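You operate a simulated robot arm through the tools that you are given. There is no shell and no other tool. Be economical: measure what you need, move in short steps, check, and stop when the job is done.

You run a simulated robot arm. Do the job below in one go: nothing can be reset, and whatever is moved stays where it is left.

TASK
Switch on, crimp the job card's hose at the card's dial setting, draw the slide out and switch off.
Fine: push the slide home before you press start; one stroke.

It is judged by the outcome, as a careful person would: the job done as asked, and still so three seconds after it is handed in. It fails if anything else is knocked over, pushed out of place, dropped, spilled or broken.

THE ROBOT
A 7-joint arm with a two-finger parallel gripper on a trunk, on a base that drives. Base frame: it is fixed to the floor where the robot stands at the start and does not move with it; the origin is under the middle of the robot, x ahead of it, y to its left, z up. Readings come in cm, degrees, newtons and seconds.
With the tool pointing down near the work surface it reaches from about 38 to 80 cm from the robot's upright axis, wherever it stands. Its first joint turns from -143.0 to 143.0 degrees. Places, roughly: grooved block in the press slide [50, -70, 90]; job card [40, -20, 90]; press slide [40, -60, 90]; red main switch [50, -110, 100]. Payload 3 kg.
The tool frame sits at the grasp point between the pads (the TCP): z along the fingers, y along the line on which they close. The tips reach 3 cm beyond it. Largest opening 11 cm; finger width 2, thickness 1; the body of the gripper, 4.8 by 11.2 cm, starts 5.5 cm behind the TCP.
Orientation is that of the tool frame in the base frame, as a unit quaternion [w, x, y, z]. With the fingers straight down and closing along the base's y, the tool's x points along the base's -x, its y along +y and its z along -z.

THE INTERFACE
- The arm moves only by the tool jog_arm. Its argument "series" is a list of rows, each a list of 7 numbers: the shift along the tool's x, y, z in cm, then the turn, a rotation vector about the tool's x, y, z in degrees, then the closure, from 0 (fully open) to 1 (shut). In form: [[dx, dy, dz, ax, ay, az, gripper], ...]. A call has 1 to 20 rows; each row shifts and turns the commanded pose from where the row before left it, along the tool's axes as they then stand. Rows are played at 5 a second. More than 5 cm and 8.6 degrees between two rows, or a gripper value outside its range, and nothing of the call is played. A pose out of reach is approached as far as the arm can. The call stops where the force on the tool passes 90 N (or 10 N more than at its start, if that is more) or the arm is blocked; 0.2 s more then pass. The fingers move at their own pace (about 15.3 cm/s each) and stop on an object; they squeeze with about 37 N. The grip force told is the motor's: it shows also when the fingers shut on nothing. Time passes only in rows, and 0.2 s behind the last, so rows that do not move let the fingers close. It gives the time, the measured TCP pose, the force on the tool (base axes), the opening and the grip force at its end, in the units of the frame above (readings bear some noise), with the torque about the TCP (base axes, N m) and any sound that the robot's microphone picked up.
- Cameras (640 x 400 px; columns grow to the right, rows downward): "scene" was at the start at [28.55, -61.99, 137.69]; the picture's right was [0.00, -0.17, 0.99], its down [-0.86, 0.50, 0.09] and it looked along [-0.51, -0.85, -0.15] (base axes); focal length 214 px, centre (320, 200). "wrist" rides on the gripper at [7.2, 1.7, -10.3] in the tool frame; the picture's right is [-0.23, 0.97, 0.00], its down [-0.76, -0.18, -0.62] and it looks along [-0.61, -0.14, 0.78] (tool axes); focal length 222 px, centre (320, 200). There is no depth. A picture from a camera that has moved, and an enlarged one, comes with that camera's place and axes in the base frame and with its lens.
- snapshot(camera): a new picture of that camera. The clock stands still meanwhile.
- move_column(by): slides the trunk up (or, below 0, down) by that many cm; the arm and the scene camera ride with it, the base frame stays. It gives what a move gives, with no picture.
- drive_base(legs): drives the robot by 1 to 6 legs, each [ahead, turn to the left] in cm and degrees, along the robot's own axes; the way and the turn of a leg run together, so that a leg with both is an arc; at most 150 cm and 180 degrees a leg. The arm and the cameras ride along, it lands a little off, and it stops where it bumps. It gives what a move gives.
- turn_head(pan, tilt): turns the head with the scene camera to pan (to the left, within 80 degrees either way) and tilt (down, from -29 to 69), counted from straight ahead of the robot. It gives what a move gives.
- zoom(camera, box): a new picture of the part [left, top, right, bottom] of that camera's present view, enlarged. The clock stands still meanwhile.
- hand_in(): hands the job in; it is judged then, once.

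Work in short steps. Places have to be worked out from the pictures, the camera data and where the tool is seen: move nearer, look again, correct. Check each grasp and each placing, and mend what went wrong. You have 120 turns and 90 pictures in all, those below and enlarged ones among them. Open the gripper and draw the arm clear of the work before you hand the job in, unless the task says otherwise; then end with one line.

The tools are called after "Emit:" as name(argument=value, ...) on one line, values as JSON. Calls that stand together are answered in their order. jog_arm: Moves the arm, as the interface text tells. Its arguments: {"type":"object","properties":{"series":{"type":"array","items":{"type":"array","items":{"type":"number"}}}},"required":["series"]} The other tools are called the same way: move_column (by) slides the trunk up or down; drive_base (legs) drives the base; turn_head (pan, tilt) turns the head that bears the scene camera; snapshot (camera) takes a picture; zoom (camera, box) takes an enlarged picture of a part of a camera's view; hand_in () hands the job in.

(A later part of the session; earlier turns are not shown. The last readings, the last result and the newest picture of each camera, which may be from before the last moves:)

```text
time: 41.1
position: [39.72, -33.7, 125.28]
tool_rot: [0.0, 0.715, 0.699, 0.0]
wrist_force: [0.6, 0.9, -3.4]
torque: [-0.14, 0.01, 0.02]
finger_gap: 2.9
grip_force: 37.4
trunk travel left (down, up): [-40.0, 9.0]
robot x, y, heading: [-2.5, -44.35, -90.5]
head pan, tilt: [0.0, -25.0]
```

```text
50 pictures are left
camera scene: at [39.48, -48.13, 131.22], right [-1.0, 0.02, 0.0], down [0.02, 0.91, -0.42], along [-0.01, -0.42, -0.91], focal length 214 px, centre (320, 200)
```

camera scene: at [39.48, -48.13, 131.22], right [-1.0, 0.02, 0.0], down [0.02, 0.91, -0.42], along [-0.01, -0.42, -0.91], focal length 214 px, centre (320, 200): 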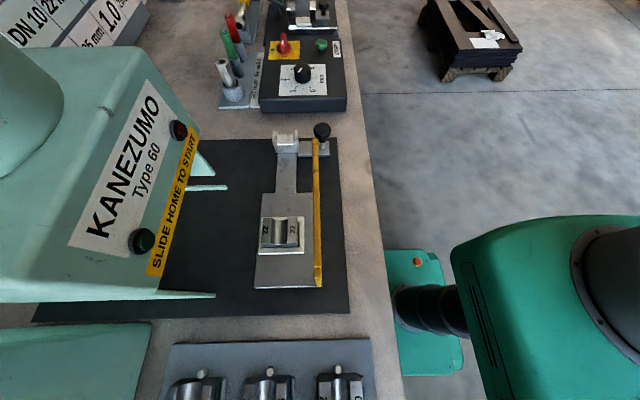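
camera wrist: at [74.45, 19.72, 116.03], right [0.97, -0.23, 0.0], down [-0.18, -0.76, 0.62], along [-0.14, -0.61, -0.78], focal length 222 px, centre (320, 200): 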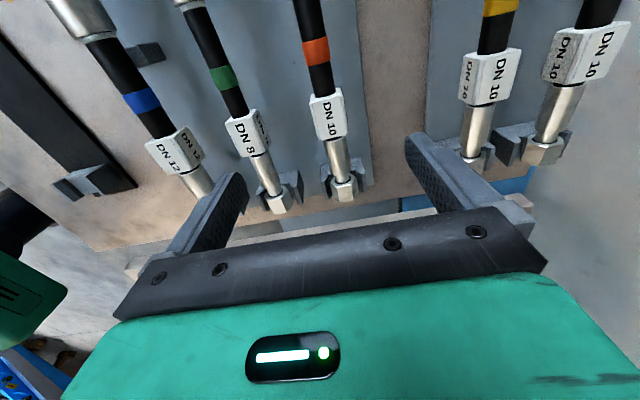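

Good clear view: die at ≈(46.5, −59.1), rest ≈(46.3, −78.5). Drive the remaining 36 cm.

Emit:
drive_base(legs=[[36, 0]])

Emit:
snapshot(camera="wrist")

Emit:
snapshot(camera="scene")

```text
time: 43.4
position: [39.5, -69.64, 125.3]
tool_rot: [0.001, 0.713, 0.701, 0.0]
wrist_force: [-0.6, 0.2, -2.5]
torque: [-0.19, -0.01, 0.0]
finger_gap: 2.91
grip_force: 37.0
trunk travel left (down, up): [-40.0, 9.0]
robot x, y, heading: [-2.17, -80.5, -90.2]
head pan, tilt: [0.0, -25.0]
```

```text
49 pictures are left
camera wrist: at [41.32, -62.5, 135.63], right [0.97, -0.25, 0.0], down [-0.19, -0.76, 0.62], along [-0.15, -0.6, -0.78], focal length 222 px, centre (320, 200)
```

wrist: 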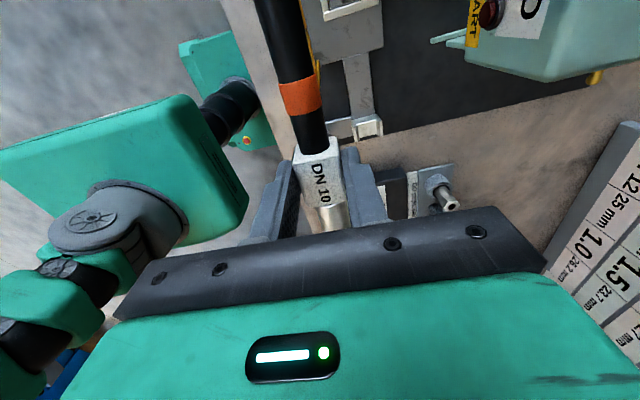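

```text
48 pictures are left
camera scene: at [39.3, -84.07, 131.26], right [-1.0, 0.02, 0.0], down [0.02, 0.91, -0.42], along [-0.01, -0.42, -0.91], focal length 214 px, centre (320, 200)
```

scene: 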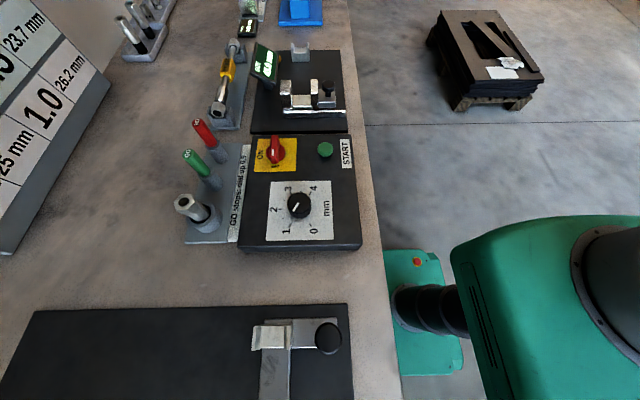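

I turn the head back (tilt 40) to see die, rest and held hose together.

Emit:
turn_head(pan=-30, tilt=15)

Emit:
snapshot(camera="scene")

```text
time: 44.5
position: [39.54, -69.7, 125.38]
tool_rot: [0.0, 0.714, 0.7, -0.001]
wrist_force: [0.4, 0.0, -2.5]
torque: [-0.12, -0.02, -0.02]
finger_gap: 2.9
grip_force: 37.1
trunk travel left (down, up): [-40.0, 9.0]
robot x, y, heading: [-1.85, -80.41, -90.0]
head pan, tilt: [-30.0, 15.0]
```

```text
47 pictures are left
camera scene: at [34.74, -78.01, 130.32], right [-0.87, 0.02, 0.5], down [0.15, 0.96, 0.22], along [-0.48, 0.27, -0.84], focal length 214 px, centre (320, 200)
```

scene: 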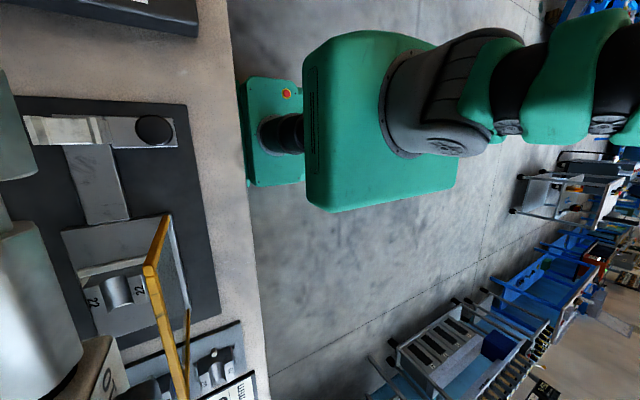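

Guard top is ≈104.5 at x≈39; press face at x≈55 — clearance for the gripper at x≈46.5. I move above the seat at z≈112 and look along the hose.

Emit:
jog_arm(series=[[-0.3, 2.4, 2, 0, 0, -1, 1], [-0.4, 2.4, 3.5, 0, 0, 0, 1], [-0.5, 2.2, 4, 0, 0, 0, 1], [0, 0, 4, 0, 0, 0, 1], [0, 0, 0, 0, 0, 0, 1]])

Emit:
turn_head(pan=15, tilt=40)

Emit:
snapshot(camera="scene")

Emit:
snapshot(camera="wrist")

```text
time: 45.7
position: [46.53, -70.91, 111.75]
tool_rot: [0.001, 0.707, 0.707, 0.0]
wrist_force: [0.4, 0.5, -4.2]
torque: [-0.19, 0.04, 0.01]
finger_gap: 2.9
grip_force: 36.6
trunk travel left (down, up): [-40.0, 9.0]
robot x, y, heading: [-2.24, -80.91, -90.3]
head pan, tilt: [-30.0, 15.0]
```

```text
time: 46.8
position: [46.46, -70.92, 111.93]
tool_rot: [0.0, 0.708, 0.706, 0.0]
wrist_force: [-0.9, 1.0, -4.1]
torque: [-0.12, -0.01, 0.05]
finger_gap: 2.89
grip_force: 37.3
trunk travel left (down, up): [-40.0, 9.0]
robot x, y, heading: [-2.01, -80.39, -90.2]
head pan, tilt: [15.0, 40.0]
```

```text
46 pictures are left
camera scene: at [48.74, -75.4, 116.59], right [-0.97, 0.0, -0.26], down [-0.16, 0.77, 0.62], along [0.2, 0.64, -0.74], focal length 214 px, centre (320, 200)
```

scene: 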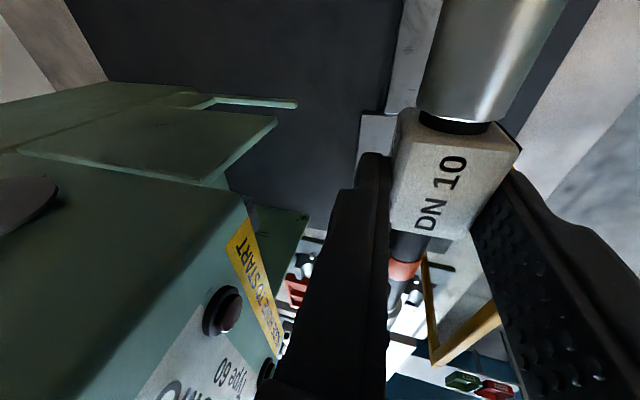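

```text
45 pictures are left
camera wrist: at [48.17, -63.74, 122.09], right [0.97, -0.23, 0.0], down [-0.18, -0.76, 0.62], along [-0.14, -0.61, -0.78], focal length 222 px, centre (320, 200)
```

wrist: 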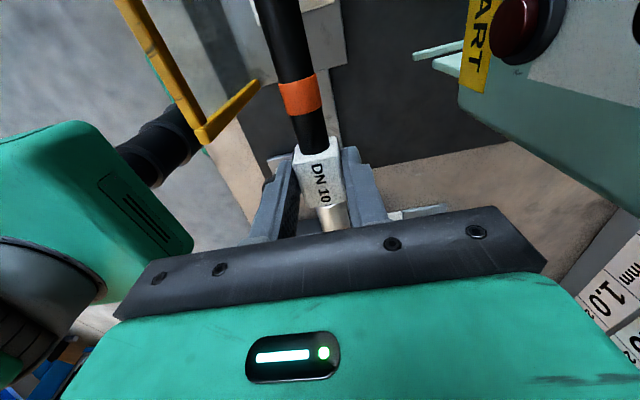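

Fingers block that view. I look straight down at the nut end and rest instead.

Emit:
turn_head(pan=0, tilt=0)

Emit:
snapshot(camera="scene")

Emit:
turn_head(pan=-75, tilt=30)

Emit:
snapshot(camera="scene")

```text
time: 47.9
position: [46.53, -70.86, 111.78]
tool_rot: [0.0, 0.707, 0.707, -0.001]
wrist_force: [-0.8, -0.3, -3.2]
torque: [-0.16, -0.01, -0.02]
finger_gap: 2.89
grip_force: 37.7
trunk travel left (down, up): [-40.0, 9.0]
robot x, y, heading: [-1.91, -80.69, -89.9]
head pan, tilt: [0.0, 0.0]
```

```text
44 pictures are left
camera scene: at [46.54, -81.76, 115.81], right [-1.0, 0.0, 0.0], down [0.0, 1.0, 0.0], along [0.0, 0.0, -1.0], focal length 214 px, centre (320, 200)
```

scene: 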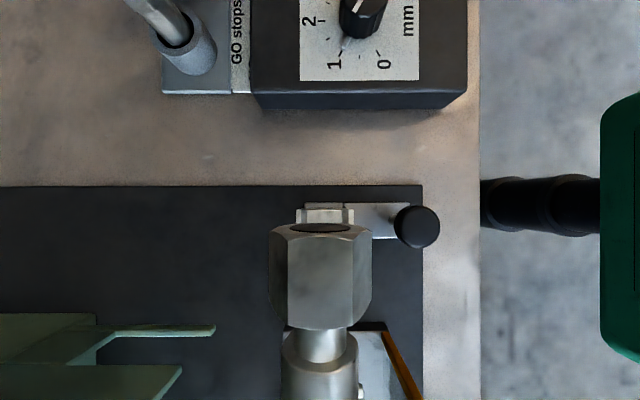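

```text
time: 49.3
position: [46.47, -70.89, 111.85]
tool_rot: [0.0, 0.708, 0.707, 0.0]
wrist_force: [0.6, 0.3, -3.6]
torque: [-0.17, -0.01, 0.0]
finger_gap: 2.84
grip_force: 37.2
trunk travel left (down, up): [-40.0, 9.0]
robot x, y, heading: [-2.23, -80.53, -90.3]
head pan, tilt: [-75.0, 30.0]
```

```text
43 pictures are left
camera scene: at [37.81, -76.91, 122.46], right [-0.26, 0.0, 0.97], down [0.48, 0.87, 0.13], along [-0.84, 0.5, -0.23], focal length 214 px, centre (320, 200)
```

scene: 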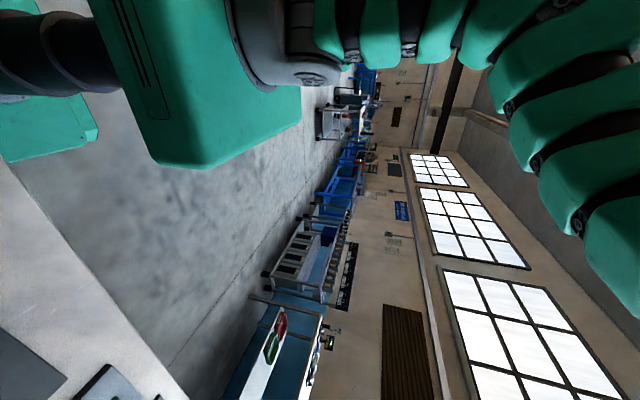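

Hose is centred in x under the camera, rest slightly toward −x (≈45.9). I need a cleaner top view of die and rest: raise and shift the arm so the downward camera sits near (36, −67).

Emit:
jog_arm(series=[[0, 0, -4, 0, 0, 0, 1], [0, 0, -4, 0, 0, 0, 1], [3.5, -2.5, 0, 0, 0, 0, 1], [3.5, -2.5, 0, 0, 0, 0, 1], [3.5, -2.5, 0, 0, 0, 0, 1], [3.5, -2.5, 0, 0, 0, 0, 1], [0, 0, 0, 0, 0, 0, 1]])

Emit:
turn_head(pan=0, tilt=0)

Emit:
zoom(camera="scene", box=[160, 70, 360, 320])

```text
time: 50.9
position: [36.5, -56.73, 119.76]
tool_rot: [0.0, 0.708, 0.707, -0.001]
wrist_force: [-1.0, 0.8, -3.5]
torque: [-0.17, 0.03, 0.01]
finger_gap: 2.88
grip_force: 37.0
trunk travel left (down, up): [-40.0, 9.0]
robot x, y, heading: [-2.44, -80.91, -89.9]
head pan, tilt: [-75.0, 30.0]
```

```text
time: 52.4
position: [36.57, -56.84, 119.91]
tool_rot: [0.001, 0.707, 0.707, -0.001]
wrist_force: [0.5, -0.3, -2.5]
torque: [-0.17, 0.01, 0.02]
finger_gap: 2.87
grip_force: 36.8
trunk travel left (down, up): [-40.0, 9.0]
robot x, y, heading: [-2.11, -80.76, -89.8]
head pan, tilt: [0.0, 0.0]
```

```text
1.60 times, centred on (260, 195) of scene
camera zoom: at [36.58, -67.78, 123.92], right [-1.0, 0.0, 0.0], down [0.0, 1.0, 0.0], along [0.0, 0.0, -1.0], focal length 343 px, centre (416, 208)
```

zoom: 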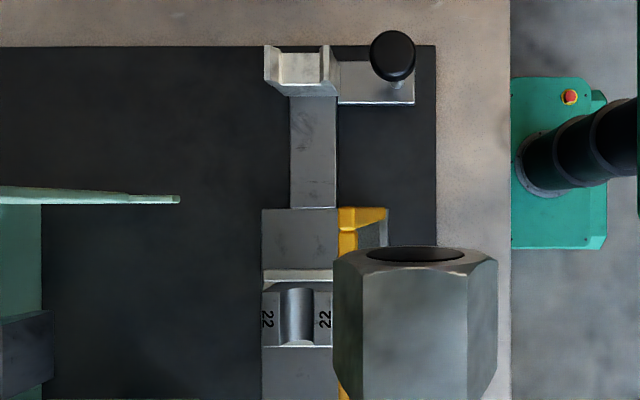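

Clear: die axis x≈46.75, die centre y≈−58.4, rest ≈−79.8, matching the hose's 21.4 cm spacing. Target TCP (46.75, −70.6); I return there and descend to z≈100.

Emit:
jog_arm(series=[[-3.44, 2.55, 0, 0, 0, 0, 1], [-3.44, 2.55, 0, 0, 0, 0, 1], [-3.44, 2.55, 0, 0, 0, 0, 1], [-3.44, 2.55, 0, 0, 0, 0, 1], [0, 0, 4, 0, 0, 0, 1], [0, 0, 4, 0, 0, 0, 1], [0, 0, 3, 0, 0, 0, 1], [0, 0, 3, 0, 0, 0, 1], [0, 0, 3, 0, 0, 0, 1], [0, 0, 2, 0, 0, 0, 1], [0, 0, 0, 0, 0, 0, 1]])

Emit:
turn_head(pan=0, tilt=25)

Emit:
snapshot(camera="scene")

Emit:
snapshot(camera="wrist")

```text
time: 54.8
position: [46.79, -70.71, 100.82]
tool_rot: [0.001, 0.707, 0.707, 0.0]
wrist_force: [0.1, 0.0, -3.2]
torque: [-0.17, 0.03, 0.03]
finger_gap: 2.9
grip_force: 37.3
trunk travel left (down, up): [-40.0, 9.0]
robot x, y, heading: [-2.24, -80.53, -90.3]
head pan, tilt: [0.0, 0.0]
```

```text
time: 55.7
position: [46.63, -70.7, 100.95]
tool_rot: [-0.001, 0.708, 0.707, 0.0]
wrist_force: [0.2, 0.0, -3.3]
torque: [-0.14, 0.01, -0.01]
finger_gap: 2.89
grip_force: 36.9
trunk travel left (down, up): [-40.0, 9.0]
robot x, y, heading: [-2.19, -80.95, -90.3]
head pan, tilt: [0.0, 25.0]
```

```text
41 pictures are left
camera scene: at [46.76, -77.59, 104.71], right [-1.0, 0.0, 0.0], down [0.0, 0.91, 0.42], along [0.0, 0.42, -0.91], focal length 214 px, centre (320, 200)
```

scene: 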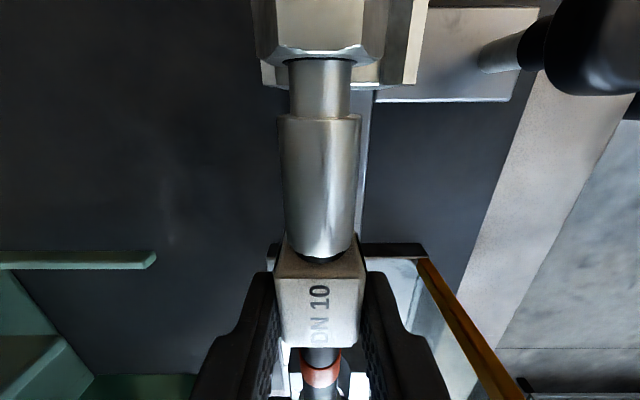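

```text
40 pictures are left
camera wrist: at [48.38, -63.59, 111.21], right [0.97, -0.23, 0.0], down [-0.18, -0.76, 0.62], along [-0.14, -0.61, -0.78], focal length 222 px, centre (320, 200)
```

wrist: 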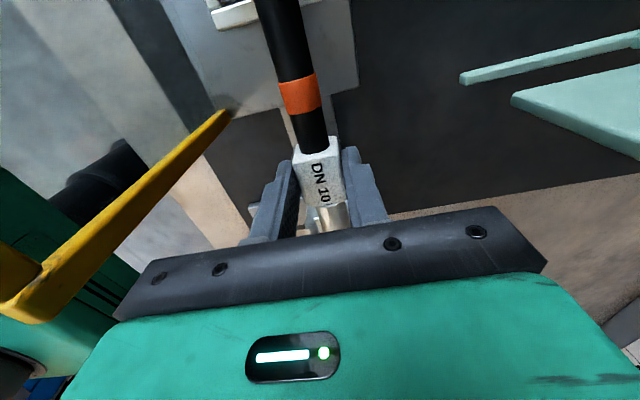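

Aligned in x with the rest. Guard end (y≈−68, x≈38–40) clears the gripper. Descend slowly toward seating.

Emit:
jog_arm(series=[[0, 0, 1.5, 0, 0, 0, 1], [0, 0, 1.5, 0, 0, 0, 1], [0, 0, 1, 0, 0, 0, 1], [0, 0, 0, 0, 0, 0, 1]])

Emit:
snapshot(camera="scene")

```text
time: 56.4
position: [47.2, -70.75, 98.49]
tool_rot: [0.006, 0.707, 0.707, 0.007]
wrist_force: [2.7, -4.4, 42.5]
torque: [0.19, 0.08, 0.09]
finger_gap: 2.9
grip_force: 37.4
trunk travel left (down, up): [-40.0, 9.0]
robot x, y, heading: [-2.19, -80.95, -90.0]
head pan, tilt: [0.0, 25.0]
stopped in row 3: the force on the tool passed its limit at 112 N (the readings are from after the stop); the commanded pose is now the measured one
```

```text
39 pictures are left
camera scene: at [47.03, -77.62, 102.29], right [-1.0, 0.0, -0.02], down [-0.01, 0.91, 0.42], along [0.02, 0.42, -0.91], focal length 214 px, centre (320, 200)
```

scene: 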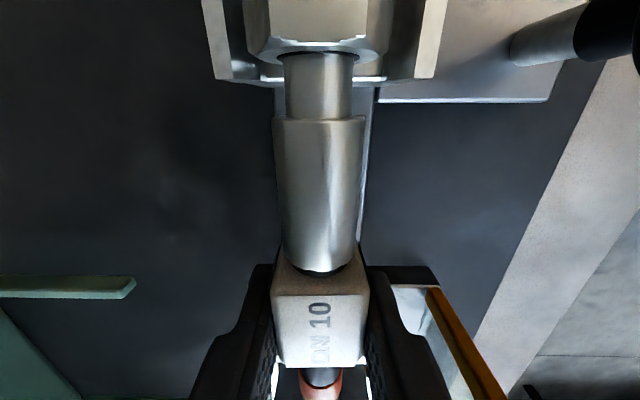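

Contact came early at z 98.5, with the tool pushed +x: re-working the views, the seat is higher (wall tops ≈96.7) and axis was nearer x≈46.0; the slide may have shifted. I lift and re-measure from above.

Emit:
jog_arm(series=[[0, 0, -1, 0, 0, 0, 1], [0, 0, -2, 0, 0, 0, 1], [0, 0, -4, 0, 0, 0, 1], [0, 0, -4, 0, 0, 0, 1], [0, 0, -5, 0, 0, 0, 1], [0, 0, -5, 0, 0, 0, 1], [3.5, -2.6, 0, 0, 0, 0, 1], [3.5, -2.6, 0, 0, 0, 0, 1], [3.5, -2.6, 0, 0, 0, 0, 1], [3.5, -2.7, 0, 0, 0, 0, 1], [0, 0, 0, 0, 0, 0, 1]])

Emit:
turn_head(pan=0, tilt=0)

Emit:
zoom(camera="scene", box=[160, 70, 360, 320])

```text
time: 58.8
position: [36.38, -56.85, 119.19]
tool_rot: [0.005, 0.707, 0.707, 0.006]
wrist_force: [0.3, 0.2, -3.5]
torque: [-0.17, -0.02, 0.02]
finger_gap: 2.9
grip_force: 36.7
trunk travel left (down, up): [-40.0, 9.0]
robot x, y, heading: [-2.19, -80.6, -90.2]
head pan, tilt: [0.0, 25.0]
```

```text
time: 59.6
position: [36.29, -56.96, 119.17]
tool_rot: [0.004, 0.707, 0.707, 0.004]
wrist_force: [-0.2, -1.0, -3.3]
torque: [-0.2, 0.03, 0.0]
finger_gap: 2.91
grip_force: 36.8
trunk travel left (down, up): [-40.0, 9.0]
robot x, y, heading: [-1.9, -80.75, -90.1]
head pan, tilt: [0.0, 0.0]
```

```text
1.60 times, centred on (260, 195) of scene
camera zoom: at [36.35, -67.7, 123.16], right [-1.0, 0.0, -0.01], down [0.0, 1.0, 0.0], along [0.01, 0.0, -1.0], focal length 343 px, centre (416, 208)
```

zoom: 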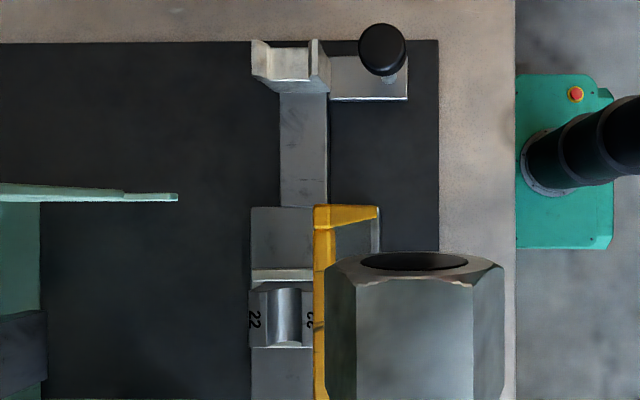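

The slide moved ~0.8 cm inward (harmless); axis is now ≈47.0. I go back to (47.0, −70.9), fix the small roll, and stop at z≈100.

Emit:
jog_arm(series=[[-3.5, 2.67, 0, 0.7, 0, 0, 1], [-3.5, 2.67, 0, 0, 0, 0, 1], [-3.5, 2.67, 0, 0, 0, 0, 1], [-3.45, 2.67, 0, 0, 0, 0, 1], [0, 0, 4, 0, 0, 0, 1], [0, 0, 4, 0, 0, 0, 1], [0, 0, 4, 0, 0, 0, 1], [0, 0, 4, 0, 0, 0, 1], [0, 0, 3, 0, 0, 0, 1], [0, 0, 0, 0, 0, 0, 1]])

Emit:
turn_head(pan=0, tilt=10)

Emit:
snapshot(camera="scene")

```text
time: 61.9
position: [46.83, -70.75, 100.17]
tool_rot: [0.0, 0.708, 0.707, 0.0]
wrist_force: [-0.1, 0.4, -3.0]
torque: [-0.17, 0.01, -0.01]
finger_gap: 2.9
grip_force: 37.4
trunk travel left (down, up): [-40.0, 9.0]
robot x, y, heading: [-2.03, -80.58, -90.0]
head pan, tilt: [0.0, 0.0]
```

```text
time: 62.6
position: [46.86, -70.75, 100.28]
tool_rot: [0.0, 0.707, 0.707, 0.0]
wrist_force: [-0.6, -0.9, -3.8]
torque: [-0.14, 0.04, 0.01]
finger_gap: 2.88
grip_force: 36.8
trunk travel left (down, up): [-40.0, 9.0]
robot x, y, heading: [-2.05, -80.47, -90.2]
head pan, tilt: [0.0, 10.0]
```

```text
37 pictures are left
camera scene: at [46.9, -80.08, 103.89], right [-1.0, 0.0, 0.0], down [0.0, 0.98, 0.17], along [0.0, 0.17, -0.98], focal length 214 px, centre (320, 200)
```

scene: 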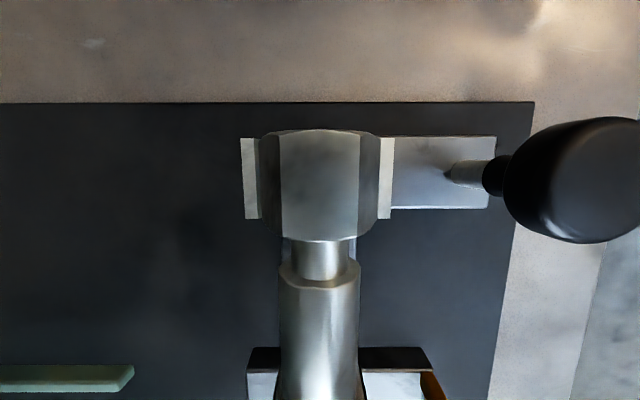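

Nut is now centred over the rest in both x and y. Descend gently in 0.5 cm steps.

Emit:
jog_arm(series=[[0, 0, 0.7, 0, 0, 0, 1], [0, 0, 0.5, 0, 0, 0, 1], [0, 0, 0.5, 0, 0, 0, 1], [0, 0, 0.4, 0, 0, 0, 1], [0, 0, 0, 0, 0, 0, 1]])

```text
time: 63.9
position: [47.23, -70.75, 98.48]
tool_rot: [0.004, 0.707, 0.707, 0.007]
wrist_force: [2.2, -4.5, 41.8]
torque: [-0.02, 0.09, 0.16]
finger_gap: 2.89
grip_force: 36.8
trunk travel left (down, up): [-40.0, 9.0]
robot x, y, heading: [-2.25, -80.62, -90.2]
head pan, tilt: [0.0, 10.0]
stopped in row 5: the force on the tool passed its limit at 93 N (the readings are from after the stop); the commanded pose is now the measured one
```

Same height and balanced torque: this looks like full seating on both supports. I check with the cameras before releasing.

Emit:
jog_arm(series=[[0, 0, -0.1, 0, 0, 0, 1], [0, 0, 0, 0, 0, 0, 1]])

Emit:
snapshot(camera="scene")

Emit:
snapshot(camera="wrist")

```text
time: 64.5
position: [46.99, -70.71, 98.5]
tool_rot: [0.003, 0.707, 0.707, 0.005]
wrist_force: [2.8, -7.0, 48.9]
torque: [-0.23, 0.11, 0.01]
finger_gap: 2.91
grip_force: 36.8
trunk travel left (down, up): [-40.0, 9.0]
robot x, y, heading: [-2.02, -80.68, -90.4]
head pan, tilt: [0.0, 10.0]
```

```text
36 pictures are left
camera scene: at [47.08, -79.95, 102.18], right [-1.0, 0.0, -0.01], down [0.0, 0.98, 0.18], along [0.01, 0.18, -0.98], focal length 214 px, centre (320, 200)
```

scene: 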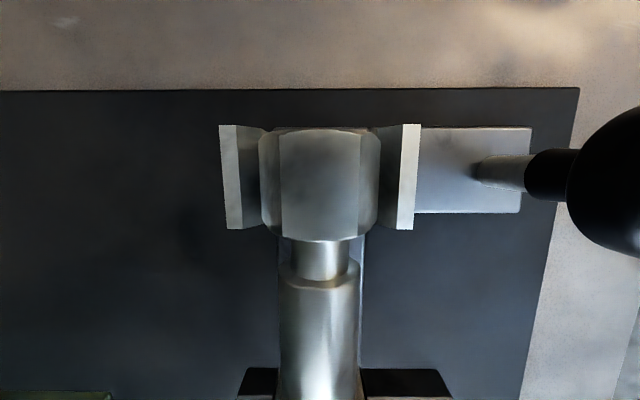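

```text
35 pictures are left
camera wrist: at [48.61, -63.55, 108.85], right [0.97, -0.23, 0.01], down [-0.19, -0.76, 0.62], along [-0.13, -0.6, -0.79], focal length 222 px, centre (320, 200)
```

wrist: 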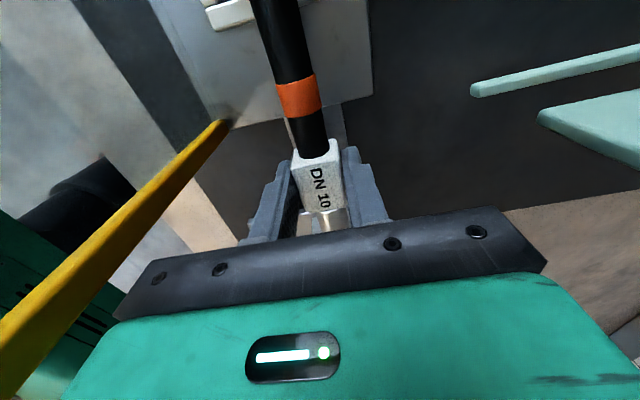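

Nut sits in the V, torque is balanced as for two-point seating. I relieve the downward press and open moderately.

Emit:
jog_arm(series=[[0, 0, -0.2, 0, 0, 0, 1], [0, 0, -0.15, 0, 0, 0, 1], [0, 0, 0, 0, 0, 0, 1]])

```text
time: 65.3
position: [47.19, -70.6, 98.75]
tool_rot: [0.001, 0.707, 0.707, 0.003]
wrist_force: [0.0, -0.6, -3.5]
torque: [-0.15, -0.01, 0.07]
finger_gap: 2.9
grip_force: 36.9
trunk travel left (down, up): [-40.0, 9.0]
robot x, y, heading: [-2.02, -80.94, -90.1]
head pan, tilt: [0.0, 10.0]
```

Emit:
jog_arm(series=[[0, 0, 0.15, 0, 0, 0, 1], [0, 0, 0, 0, 0, 0, 1], [0, 0, 0, 0, 0, 0, 0.65], [0, 0, 0, 0, 0, 0, 0.5], [0, 0, 0, 0, 0, 0, 0.4], [0, 0, 0, 0, 0, 0, 0.4]])

Emit:
snapshot(camera="scene")

```text
time: 66.7
position: [47.32, -70.5, 98.58]
tool_rot: [0.001, 0.707, 0.707, 0.004]
wrist_force: [-0.4, -0.5, -0.4]
torque: [0.01, 0.02, -0.05]
finger_gap: 6.59
grip_force: 0.2
trunk travel left (down, up): [-40.0, 9.0]
robot x, y, heading: [-2.19, -80.61, -90.0]
head pan, tilt: [0.0, 10.0]
```

```text
34 pictures are left
camera scene: at [47.14, -79.85, 102.33], right [-1.0, 0.0, -0.01], down [0.0, 0.98, 0.18], along [0.01, 0.18, -0.98], focal length 214 px, centre (320, 200)
```

scene: 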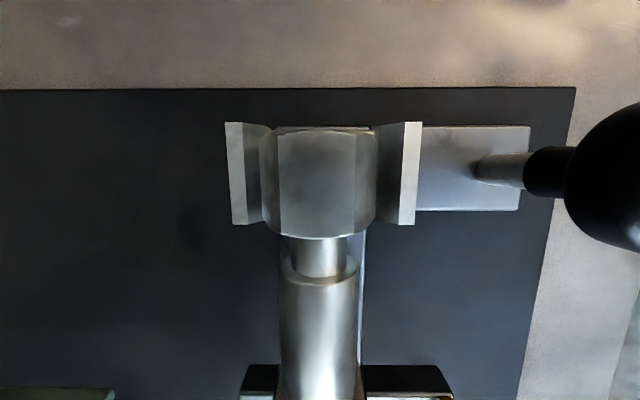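

Released and the hose stays. I rise straight up and swing so the downward camera can check the seating at the die.

Emit:
jog_arm(series=[[0, 0, -2, 0, 0, 0, 0.4], [0, 0, -4, 0, 0, 0, 0.4], [0, 0, -4, 0, 0, 0, 0.4], [0, 0, -4, 0, 0, 0, 0.4], [0, 0, -4, 0, 0, 0, 0.4], [0, 0, -4, 0, 0, 0, 0.4], [4, -2.2, 0, 0, 0, 0, 0.4], [4, -2.2, 0, 0, 0, 0, 0.4], [4, -2.2, 0, 0, 0, 0, 0.4], [0, 0, 0, 0, 0, 0, 0.4]])

Emit:
turn_head(pan=15, tilt=0)

Emit:
snapshot(camera="scene")

```text
time: 68.9
position: [40.12, -58.38, 120.63]
tool_rot: [0.002, 0.707, 0.707, 0.004]
wrist_force: [0.1, 0.1, 0.4]
torque: [0.0, 0.0, 0.0]
finger_gap: 6.61
grip_force: 0.2
trunk travel left (down, up): [-40.0, 9.0]
robot x, y, heading: [-1.78, -80.33, -90.2]
head pan, tilt: [0.0, 10.0]
```

```text
time: 69.6
position: [40.26, -58.5, 120.75]
tool_rot: [0.001, 0.708, 0.707, 0.004]
wrist_force: [-0.3, -0.2, 0.3]
torque: [0.0, 0.0, 0.0]
finger_gap: 6.61
grip_force: 0.0
trunk travel left (down, up): [-40.0, 9.0]
robot x, y, heading: [-1.93, -80.74, -90.1]
head pan, tilt: [15.0, 0.0]
```

```text
33 pictures are left
camera scene: at [42.56, -69.41, 125.01], right [-0.96, 0.0, -0.27], down [0.0, 1.0, 0.0], along [0.27, 0.0, -0.96], focal length 214 px, centre (320, 200)
```

scene: 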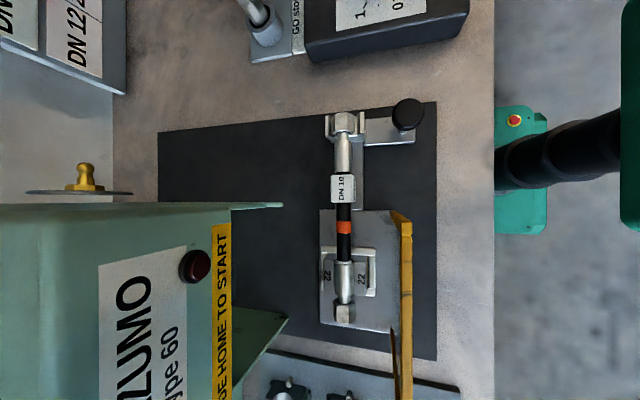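

Emit:
zoom(camera="scene", box=[270, 90, 450, 350])

Emit:
zoom(camera="scene", box=[300, 230, 420, 330])

```text
1.54 times, centred on (360, 220) of scene
camera zoom: at [42.56, -69.41, 125.01], right [-0.96, 0.0, -0.27], down [0.0, 1.0, 0.0], along [0.27, 0.0, -0.96], focal length 330 px, centre (258, 169)
```

zoom: 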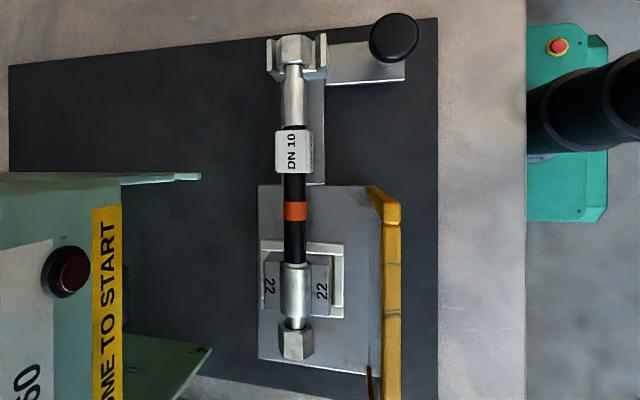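

```text
4.00 times, centred on (360, 280) of scene
camera zoom: at [42.56, -69.41, 125.01], right [-0.96, 0.0, -0.27], down [0.0, 1.0, 0.0], along [0.27, 0.0, -0.96], focal length 858 px, centre (160, -120)
```

zoom: 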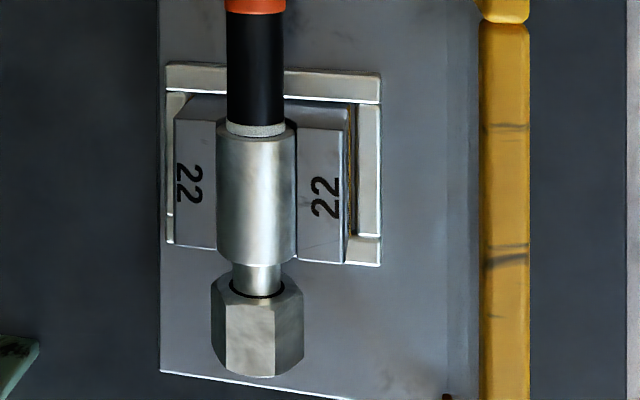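

Ferrule lies in the 22 die, nut in the rest. Now to the control panel: move the arm along −y at height.

Emit:
jog_arm(series=[[-4.5, 0.2, 0, 0.5, 0, 0, 0.4], [-4.5, 0.2, 0, 0, 0, 0, 0.4], [-4.5, 0.2, 0, 0, 0, 0, 0.4], [-4.5, 0.2, 0, 0, 0, 0, 0.4], [-4.5, 0.2, 0, 0, 0, 0, 0.4], [-4.5, 0.2, 0, 0, 0, 0, 0.4], [-4.5, 0.2, 0, 0, 0, 0, 0.4], [-4.5, 0.2, 0, 0, 0, 0, 0.4], [0, 0, 0, 0, 0, 0, 0.4]])

Emit:
turn_head(pan=0, tilt=0)

Emit:
snapshot(camera="scene")

Emit:
snapshot(camera="wrist")

```text
time: 71.6
position: [41.88, -94.8, 120.49]
tool_rot: [-0.002, 0.707, 0.707, 0.001]
wrist_force: [-0.7, -1.1, -0.3]
torque: [0.0, -0.01, 0.0]
finger_gap: 6.61
grip_force: 0.0
trunk travel left (down, up): [-40.0, 9.0]
robot x, y, heading: [-2.17, -80.81, -90.1]
head pan, tilt: [15.0, 0.0]
```

```text
time: 72.4
position: [42.07, -94.68, 120.44]
tool_rot: [-0.001, 0.707, 0.707, 0.002]
wrist_force: [0.3, -0.1, -0.7]
torque: [0.02, -0.01, -0.03]
finger_gap: 6.59
grip_force: 0.0
trunk travel left (down, up): [-40.0, 9.0]
robot x, y, heading: [-2.54, -80.95, -90.0]
head pan, tilt: [0.0, 0.0]
```

```text
30 pictures are left
camera scene: at [42.06, -105.6, 124.46], right [-1.0, 0.0, 0.0], down [0.0, 1.0, 0.0], along [0.0, 0.0, -1.0], focal length 214 px, centre (320, 200)
```

scene: 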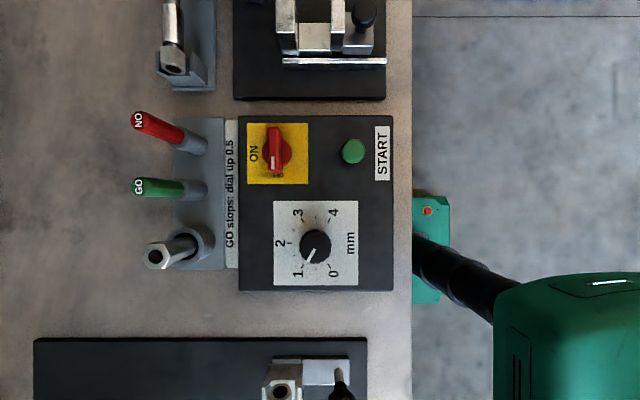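

```text
29 pictures are left
camera wrist: at [43.65, -87.59, 130.8], right [0.97, -0.23, 0.0], down [-0.18, -0.76, 0.62], along [-0.14, -0.6, -0.78], focal length 222 px, centre (320, 200)
```

wrist: 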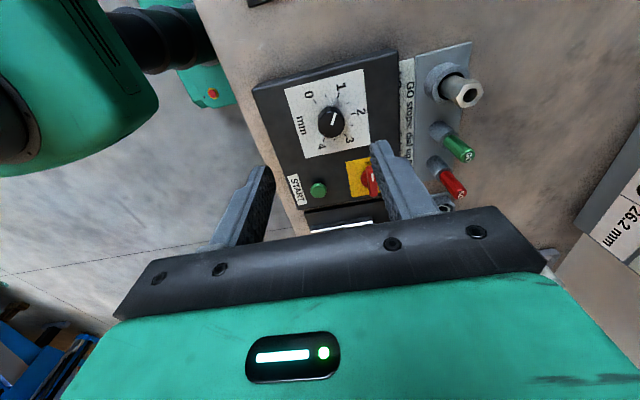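

Zoom on switch and dial.

Emit:
zoom(camera="scene", box=[230, 110, 400, 300])

Emit:
zoom(camera="scene", box=[270, 200, 360, 290])

```text
2.11 times, centred on (315, 205) of scene
camera zoom: at [42.06, -105.6, 124.46], right [-1.0, 0.0, 0.0], down [0.0, 1.0, 0.0], along [0.0, 0.0, -1.0], focal length 452 px, centre (330, 190)
```

zoom: 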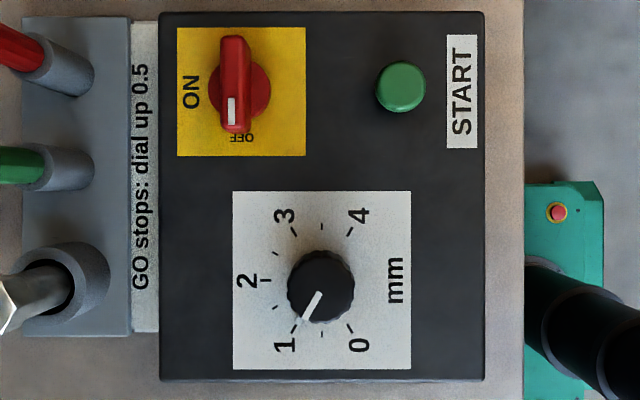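

```text
4.44 times, centred on (315, 245) of scene
camera zoom: at [42.06, -105.6, 124.46], right [-1.0, 0.0, 0.0], down [0.0, 1.0, 0.0], along [0.0, 0.0, -1.0], focal length 953 px, centre (342, 0)
```

zoom: 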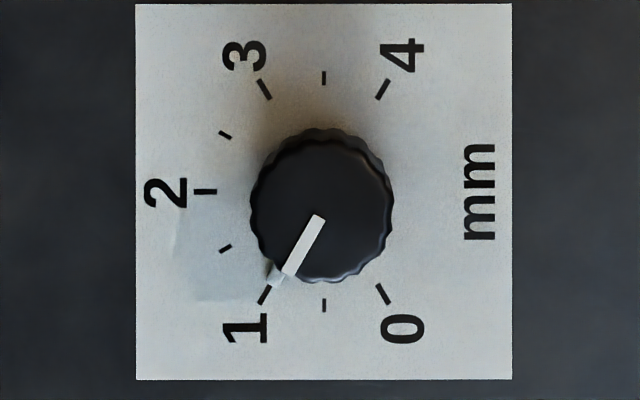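

Dial at ~1.0 must turn clockwise 30° to 1.5; switch handle (centre ≈(47.7, −112.0), bar along y) must turn clockwise 90° to ON. I move above the switch with a 5 cm opening.

Emit:
jog_arm(series=[[-4.33, 1.42, 0, 0.3, 0, 0, 0.55], [-4.33, 1.42, 0, 0, 0, 0, 0.55], [-4.33, 1.42, 0, 0, 0, 0, 0.55], [-4.33, 1.42, 0, 0, 0, 0, 0.55], [0, 0, 4, 0, 0, 0, 0.55], [0, 0, 4, 0, 0, 0, 0.55], [0, 0, 4, 0, 0, 0, 0.55], [0, 0, 0, 0, 0, 0, 0.55]])

Emit:
turn_head(pan=0, tilt=40)

Emit:
snapshot(camera="scene")

Emit:
snapshot(camera="wrist")

```text
time: 74.2
position: [47.57, -112.14, 108.43]
tool_rot: [-0.002, 0.707, 0.707, 0.0]
wrist_force: [0.0, -0.8, -0.4]
torque: [0.0, -0.01, 0.0]
finger_gap: 4.95
grip_force: 0.0
trunk travel left (down, up): [-40.0, 9.0]
robot x, y, heading: [-2.38, -80.86, -90.1]
head pan, tilt: [0.0, 0.0]
```

```text
time: 75.3
position: [47.35, -112.06, 108.38]
tool_rot: [-0.003, 0.707, 0.707, 0.0]
wrist_force: [0.1, -0.1, -0.8]
torque: [-0.02, -0.03, 0.01]
finger_gap: 4.93
grip_force: 0.0
trunk travel left (down, up): [-40.0, 9.0]
robot x, y, heading: [-2.32, -80.93, -90.2]
head pan, tilt: [0.0, 40.0]
```

```text
26 pictures are left
camera scene: at [47.5, -116.64, 112.91], right [-1.0, 0.0, 0.01], down [0.0, 0.76, 0.64], along [0.0, 0.64, -0.76], focal length 214 px, centre (320, 200)
```

scene: 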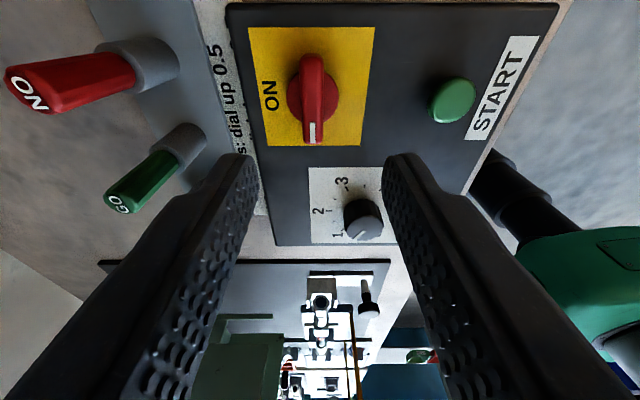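

```text
25 pictures are left
camera wrist: at [49.13, -104.99, 118.73], right [0.97, -0.23, -0.01], down [-0.17, -0.76, 0.62], along [-0.15, -0.6, -0.78], focal length 222 px, centre (320, 200)
```

wrist: 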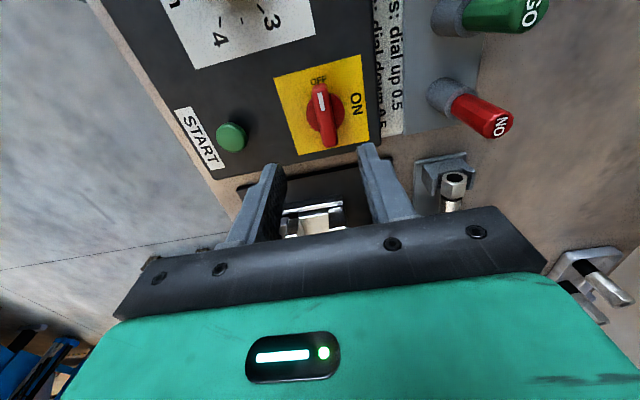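

Handle triangulates to (47.8, −112.1), top ≈96. Descend to TCP ≈98 gently.

Emit:
jog_arm(series=[[0, 0.35, 3, 0.3, 0, 0, 0.55], [0, 0, 3, 0, 0, 0, 0.55], [0, 0, 2, 0, 0, 0, 0.55], [0, 0, 1.2, 0, 0, 0, 0.55], [0, 0, 0.8, 0, 0, 0, 0.55], [0, 0, 0, 0, 0, 0, 0.55]])

Emit:
snapshot(camera="scene")

```text
time: 76.7
position: [47.8, -112.03, 98.41]
tool_rot: [-0.005, 0.707, 0.707, -0.002]
wrist_force: [0.4, 1.2, -0.3]
torque: [-0.01, 0.02, -0.01]
finger_gap: 4.94
grip_force: 0.0
trunk travel left (down, up): [-40.0, 9.0]
robot x, y, heading: [-1.78, -80.78, -89.9]
head pan, tilt: [0.0, 40.0]
```

```text
24 pictures are left
camera scene: at [47.88, -116.52, 102.97], right [-1.0, 0.0, 0.01], down [0.01, 0.76, 0.65], along [-0.01, 0.65, -0.76], focal length 214 px, centre (320, 200)
```

scene: 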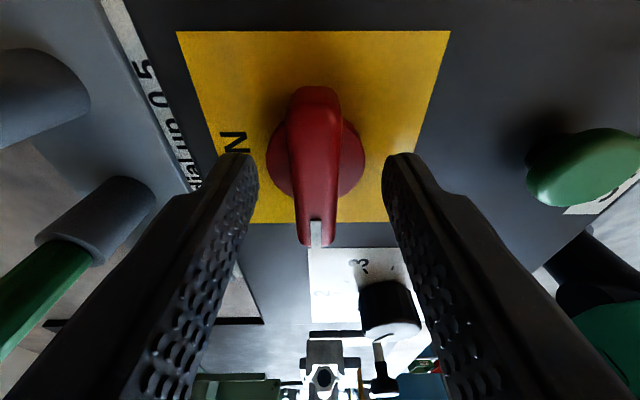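

Centred over the handle. Lower 1.2 cm more and close on it.

Emit:
jog_arm(series=[[0, 0, 0.6, 0.4, 0, 0, 0.55], [0, 0, 0.6, 0, 0, 0, 0.55], [0, 0, 0, 0, 0, 0, 0.75], [0, 0, 0, 0, 0, 0, 1], [0, 0, 0, 0, 0, 0, 1], [0, 0, 0, 0, 0, 0, 1]])

```text
time: 78.1
position: [47.86, -112.02, 97.5]
tool_rot: [-0.003, 0.707, 0.707, -0.004]
wrist_force: [30.8, -4.6, 62.9]
torque: [0.4, -2.03, 0.12]
finger_gap: 1.61
grip_force: 45.7
trunk travel left (down, up): [-40.0, 9.0]
robot x, y, heading: [-2.13, -80.7, -90.0]
head pan, tilt: [0.0, 40.0]
```

Gripped at 1.6 cm, but pressing hard on the panel; I open, raise 0.5, and re-close.

Emit:
jog_arm(series=[[0, 0, 0, 0, 0, 0, 0.7], [0, 0, -0.5, 0, 0, 0, 0.7], [0, 0, -0.2, 0, 0, 0, 0.7], [0, 0, 0, 0, 0, 0, 0.9], [0, 0, 0, 0, 0, 0, 1], [0, 0, 0, 0, 0, 0, 1]])

```text
time: 79.5
position: [47.97, -111.91, 97.77]
tool_rot: [-0.01, 0.707, 0.707, -0.006]
wrist_force: [25.8, 9.5, -29.1]
torque: [0.32, -1.48, 0.06]
finger_gap: 1.6
grip_force: 44.5
trunk travel left (down, up): [-40.0, 9.0]
robot x, y, heading: [-1.98, -80.82, -90.1]
head pan, tilt: [0.0, 40.0]
```

Forces show the handle pulling +x; I adjust by 0.3 cm and lower 0.2.

Emit:
jog_arm(series=[[0, 0.3, 0.2, 0.6, 0, 0, 1], [0, 0, 0, 0, 0, 0, 1]])

```text
time: 80.1
position: [47.95, -111.83, 97.68]
tool_rot: [-0.012, 0.707, 0.707, -0.011]
wrist_force: [-2.6, 17.1, -5.5]
torque: [1.38, -0.97, -0.03]
finger_gap: 1.65
grip_force: 45.2
trunk travel left (down, up): [-40.0, 9.0]
robot x, y, heading: [-1.93, -80.75, -90.1]
head pan, tilt: [0.0, 40.0]
```

Undo the small accumulated tilt, then turn clockwise (tool +z), first 40°.

Emit:
jog_arm(series=[[0, 0, 0, -1.6, 0, 0, 1], [0, 0, 0, 0, 0, 8, 1], [0, 0, 0, 0, 0, 8, 1], [0, 0, 0, 0, 0, 8, 1], [0, 0, 0, 0, 0, 8, 1], [0, 0, 0, 0, 0, 8, 1], [0, 0, 0, 0, 0, 0, 1]])

Emit:
snapshot(camera="scene")

```text
time: 81.7
position: [48.06, -111.95, 97.6]
tool_rot: [-0.001, 0.907, 0.421, 0.001]
wrist_force: [-8.0, 11.6, -5.0]
torque: [0.2, -0.53, 0.0]
finger_gap: 1.58
grip_force: 45.5
trunk travel left (down, up): [-40.0, 9.0]
robot x, y, heading: [-1.92, -80.93, -90.2]
head pan, tilt: [0.0, 40.0]
```

```text
23 pictures are left
camera scene: at [45.13, -115.37, 102.2], right [-0.77, 0.64, 0.0], down [0.49, 0.58, 0.64], along [0.41, 0.49, -0.76], focal length 214 px, centre (320, 200)
```

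scene: 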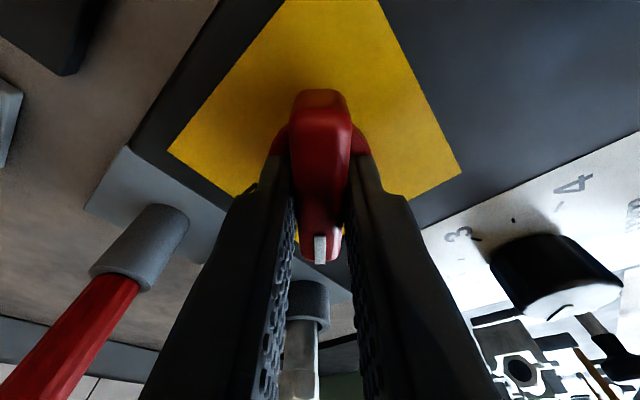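

The handle follows. Turn the remaining 50°.

Emit:
jog_arm(series=[[0, 0, 0, 0, 0, 8.3, 1], [0, 0, 0, 0, 0, 8.3, 1], [0, 0, 0, 0, 0, 8.3, 1], [0, 0, 0, 0, 0, 8.3, 1], [0, 0, 0, 0, 0, 8.3, 1], [0, 0, 0, 0, 0, 8.3, 1], [0, 0, 0, 0, 0, 0, 1]])

Emit:
snapshot(camera="scene")

```text
time: 83.3
position: [48.19, -112.13, 97.63]
tool_rot: [-0.003, 1.0, 0.001, 0.0]
wrist_force: [-2.9, -7.7, -11.8]
torque: [-0.85, -0.99, 0.04]
finger_gap: 1.57
grip_force: 44.6
trunk travel left (down, up): [-40.0, 9.0]
robot x, y, heading: [-2.13, -80.89, -90.3]
head pan, tilt: [0.0, 40.0]
```

```text
22 pictures are left
camera scene: at [43.57, -112.0, 102.22], right [0.0, 1.0, 0.0], down [0.77, 0.0, 0.64], along [0.64, 0.0, -0.77], focal length 214 px, centre (320, 200)
```

scene: 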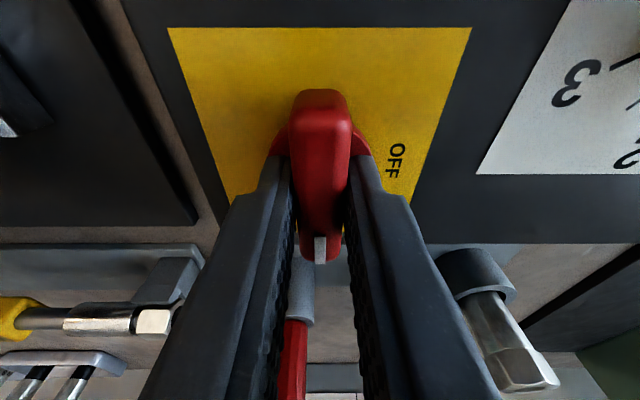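

The white index points to ON. Open, rise, rotate back to the earlier yaw.

Emit:
jog_arm(series=[[0, 0, 0, 0, 0, 0, 0.65], [0, 0, 0, 0, 0, 0, 0.65], [0, 0, -2, 0, 0, 0, 0.65], [0, 0, -4, 0, 0, 0, 0.65], [0, 0, -4, 0, 0, 0, 0.55], [0, 0, -2, 0, 0, -8.2, 0.45], [0, 0, 0, 0, 0, -8.2, 0.45], [0, 0, 0, 0, 0, -8.2, 0.45], [0, 0, 0, 0, 0, -8.2, 0.45], [0, 0, 0, 0, 0, -8.2, 0.45], [0, 0, 0, 0, 0, -8.2, 0.45], [0, 0, 0, 0, 0, -8.2, 0.45], [0, 0, 0, 0, 0, -8.2, 0.45], [0, 0, 0, 0, 0, -8.2, 0.45], [0, 0, 0, 0, 0, -8.2, 0.45], [0, 0, 0, 0, 0, -8.2, 0.45], [4.2, -1.85, 0, 0, 0, 0, 0.45], [4.2, -1.85, 0, 0, 0, 0, 0.45], [4.2, -1.85, 0, 0, 0, 0, 0.45], [0, 0, 0, 0, 0, 0, 0.45]])

Emit:
snapshot(camera="scene")

Emit:
snapshot(camera="wrist")

```text
time: 87.5
position: [42.29, -99.25, 109.81]
tool_rot: [-0.002, 0.705, 0.709, 0.001]
wrist_force: [-0.6, 0.9, -0.5]
torque: [-0.02, 0.0, 0.0]
finger_gap: 6.05
grip_force: 0.1
trunk travel left (down, up): [-40.0, 9.0]
robot x, y, heading: [-1.99, -80.67, -90.2]
head pan, tilt: [0.0, 40.0]
```

```text
21 pictures are left
camera scene: at [42.34, -103.79, 114.27], right [-1.0, -0.01, 0.0], down [-0.01, 0.76, 0.64], along [0.0, 0.64, -0.76], focal length 214 px, centre (320, 200)
```

scene: 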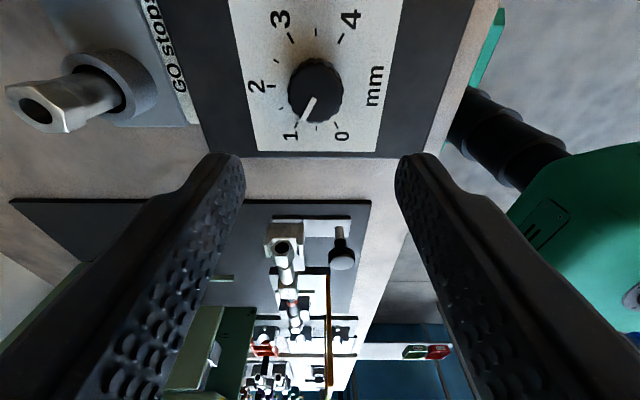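

```text
20 pictures are left
camera wrist: at [43.85, -92.14, 120.09], right [0.98, -0.22, 0.0], down [-0.17, -0.76, 0.62], along [-0.14, -0.61, -0.78], focal length 222 px, centre (320, 200)
```

wrist: 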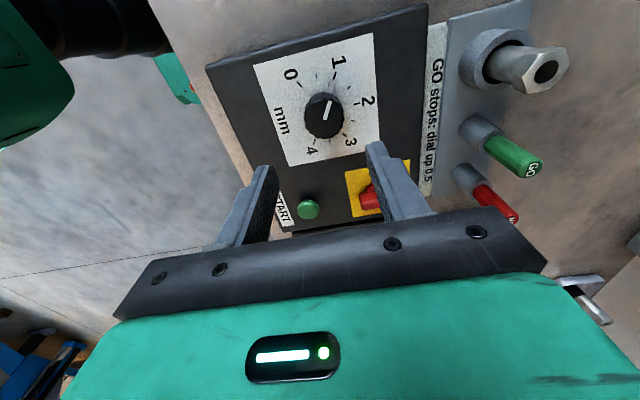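

Knob is at (42.6, −99.6, ~96). Descend to TCP 98 around it.

Emit:
jog_arm(series=[[-0.3, 0.3, 3, 0, 0, 0, 0.45], [0, 0, 3, 0, 0, 0, 0.45], [0, 0, 3, 0, 0, 0, 0.45], [0, 0, 1.8, 0, 0, 0, 0.45], [0, 0, 0.8, 0, 0, 0, 0.45], [0, 0, 0, 0, 0, 0, 0.45]])

Emit:
snapshot(camera="scene")

```text
time: 88.9
position: [42.76, -99.56, 98.14]
tool_rot: [-0.001, 0.704, 0.71, 0.001]
wrist_force: [-0.7, 0.0, -0.1]
torque: [-0.02, 0.0, 0.01]
finger_gap: 6.04
grip_force: 0.0
trunk travel left (down, up): [-40.0, 9.0]
robot x, y, heading: [-2.43, -80.62, -89.8]
head pan, tilt: [0.0, 40.0]
```

```text
19 pictures are left
camera scene: at [42.81, -104.09, 102.62], right [-1.0, -0.01, 0.0], down [-0.01, 0.76, 0.65], along [-0.01, 0.65, -0.76], focal length 214 px, centre (320, 200)
```

scene: 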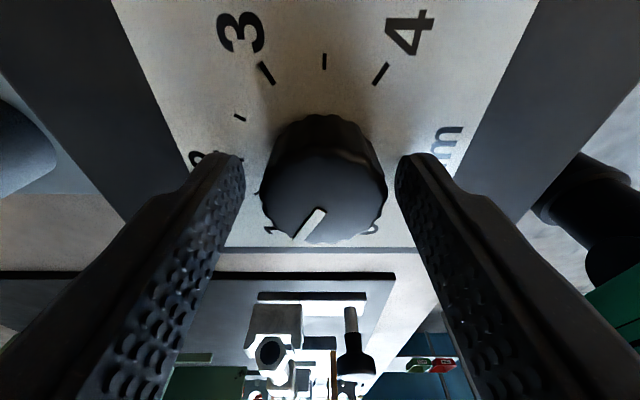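

Centred. Close on the knob.

Emit:
jog_arm(series=[[0, 0, 0.2, 0, 0, 0, 0.45], [0, 0, 0, 0, 0, 0, 0.6], [0, 0, 0, 0, 0, 0, 0.8], [0, 0, 0, 0, 0, 0, 0.8], [0, 0, 0, 0, 0, 0, 0.8]])

```text
time: 90.1
position: [42.55, -99.54, 97.91]
tool_rot: [-0.002, 0.704, 0.71, 0.0]
wrist_force: [-16.3, 1.8, -8.5]
torque: [0.13, -0.15, -0.01]
finger_gap: 4.17
grip_force: 45.1
trunk travel left (down, up): [-40.0, 9.0]
robot x, y, heading: [-1.9, -80.96, -90.0]
head pan, tilt: [0.0, 40.0]
```

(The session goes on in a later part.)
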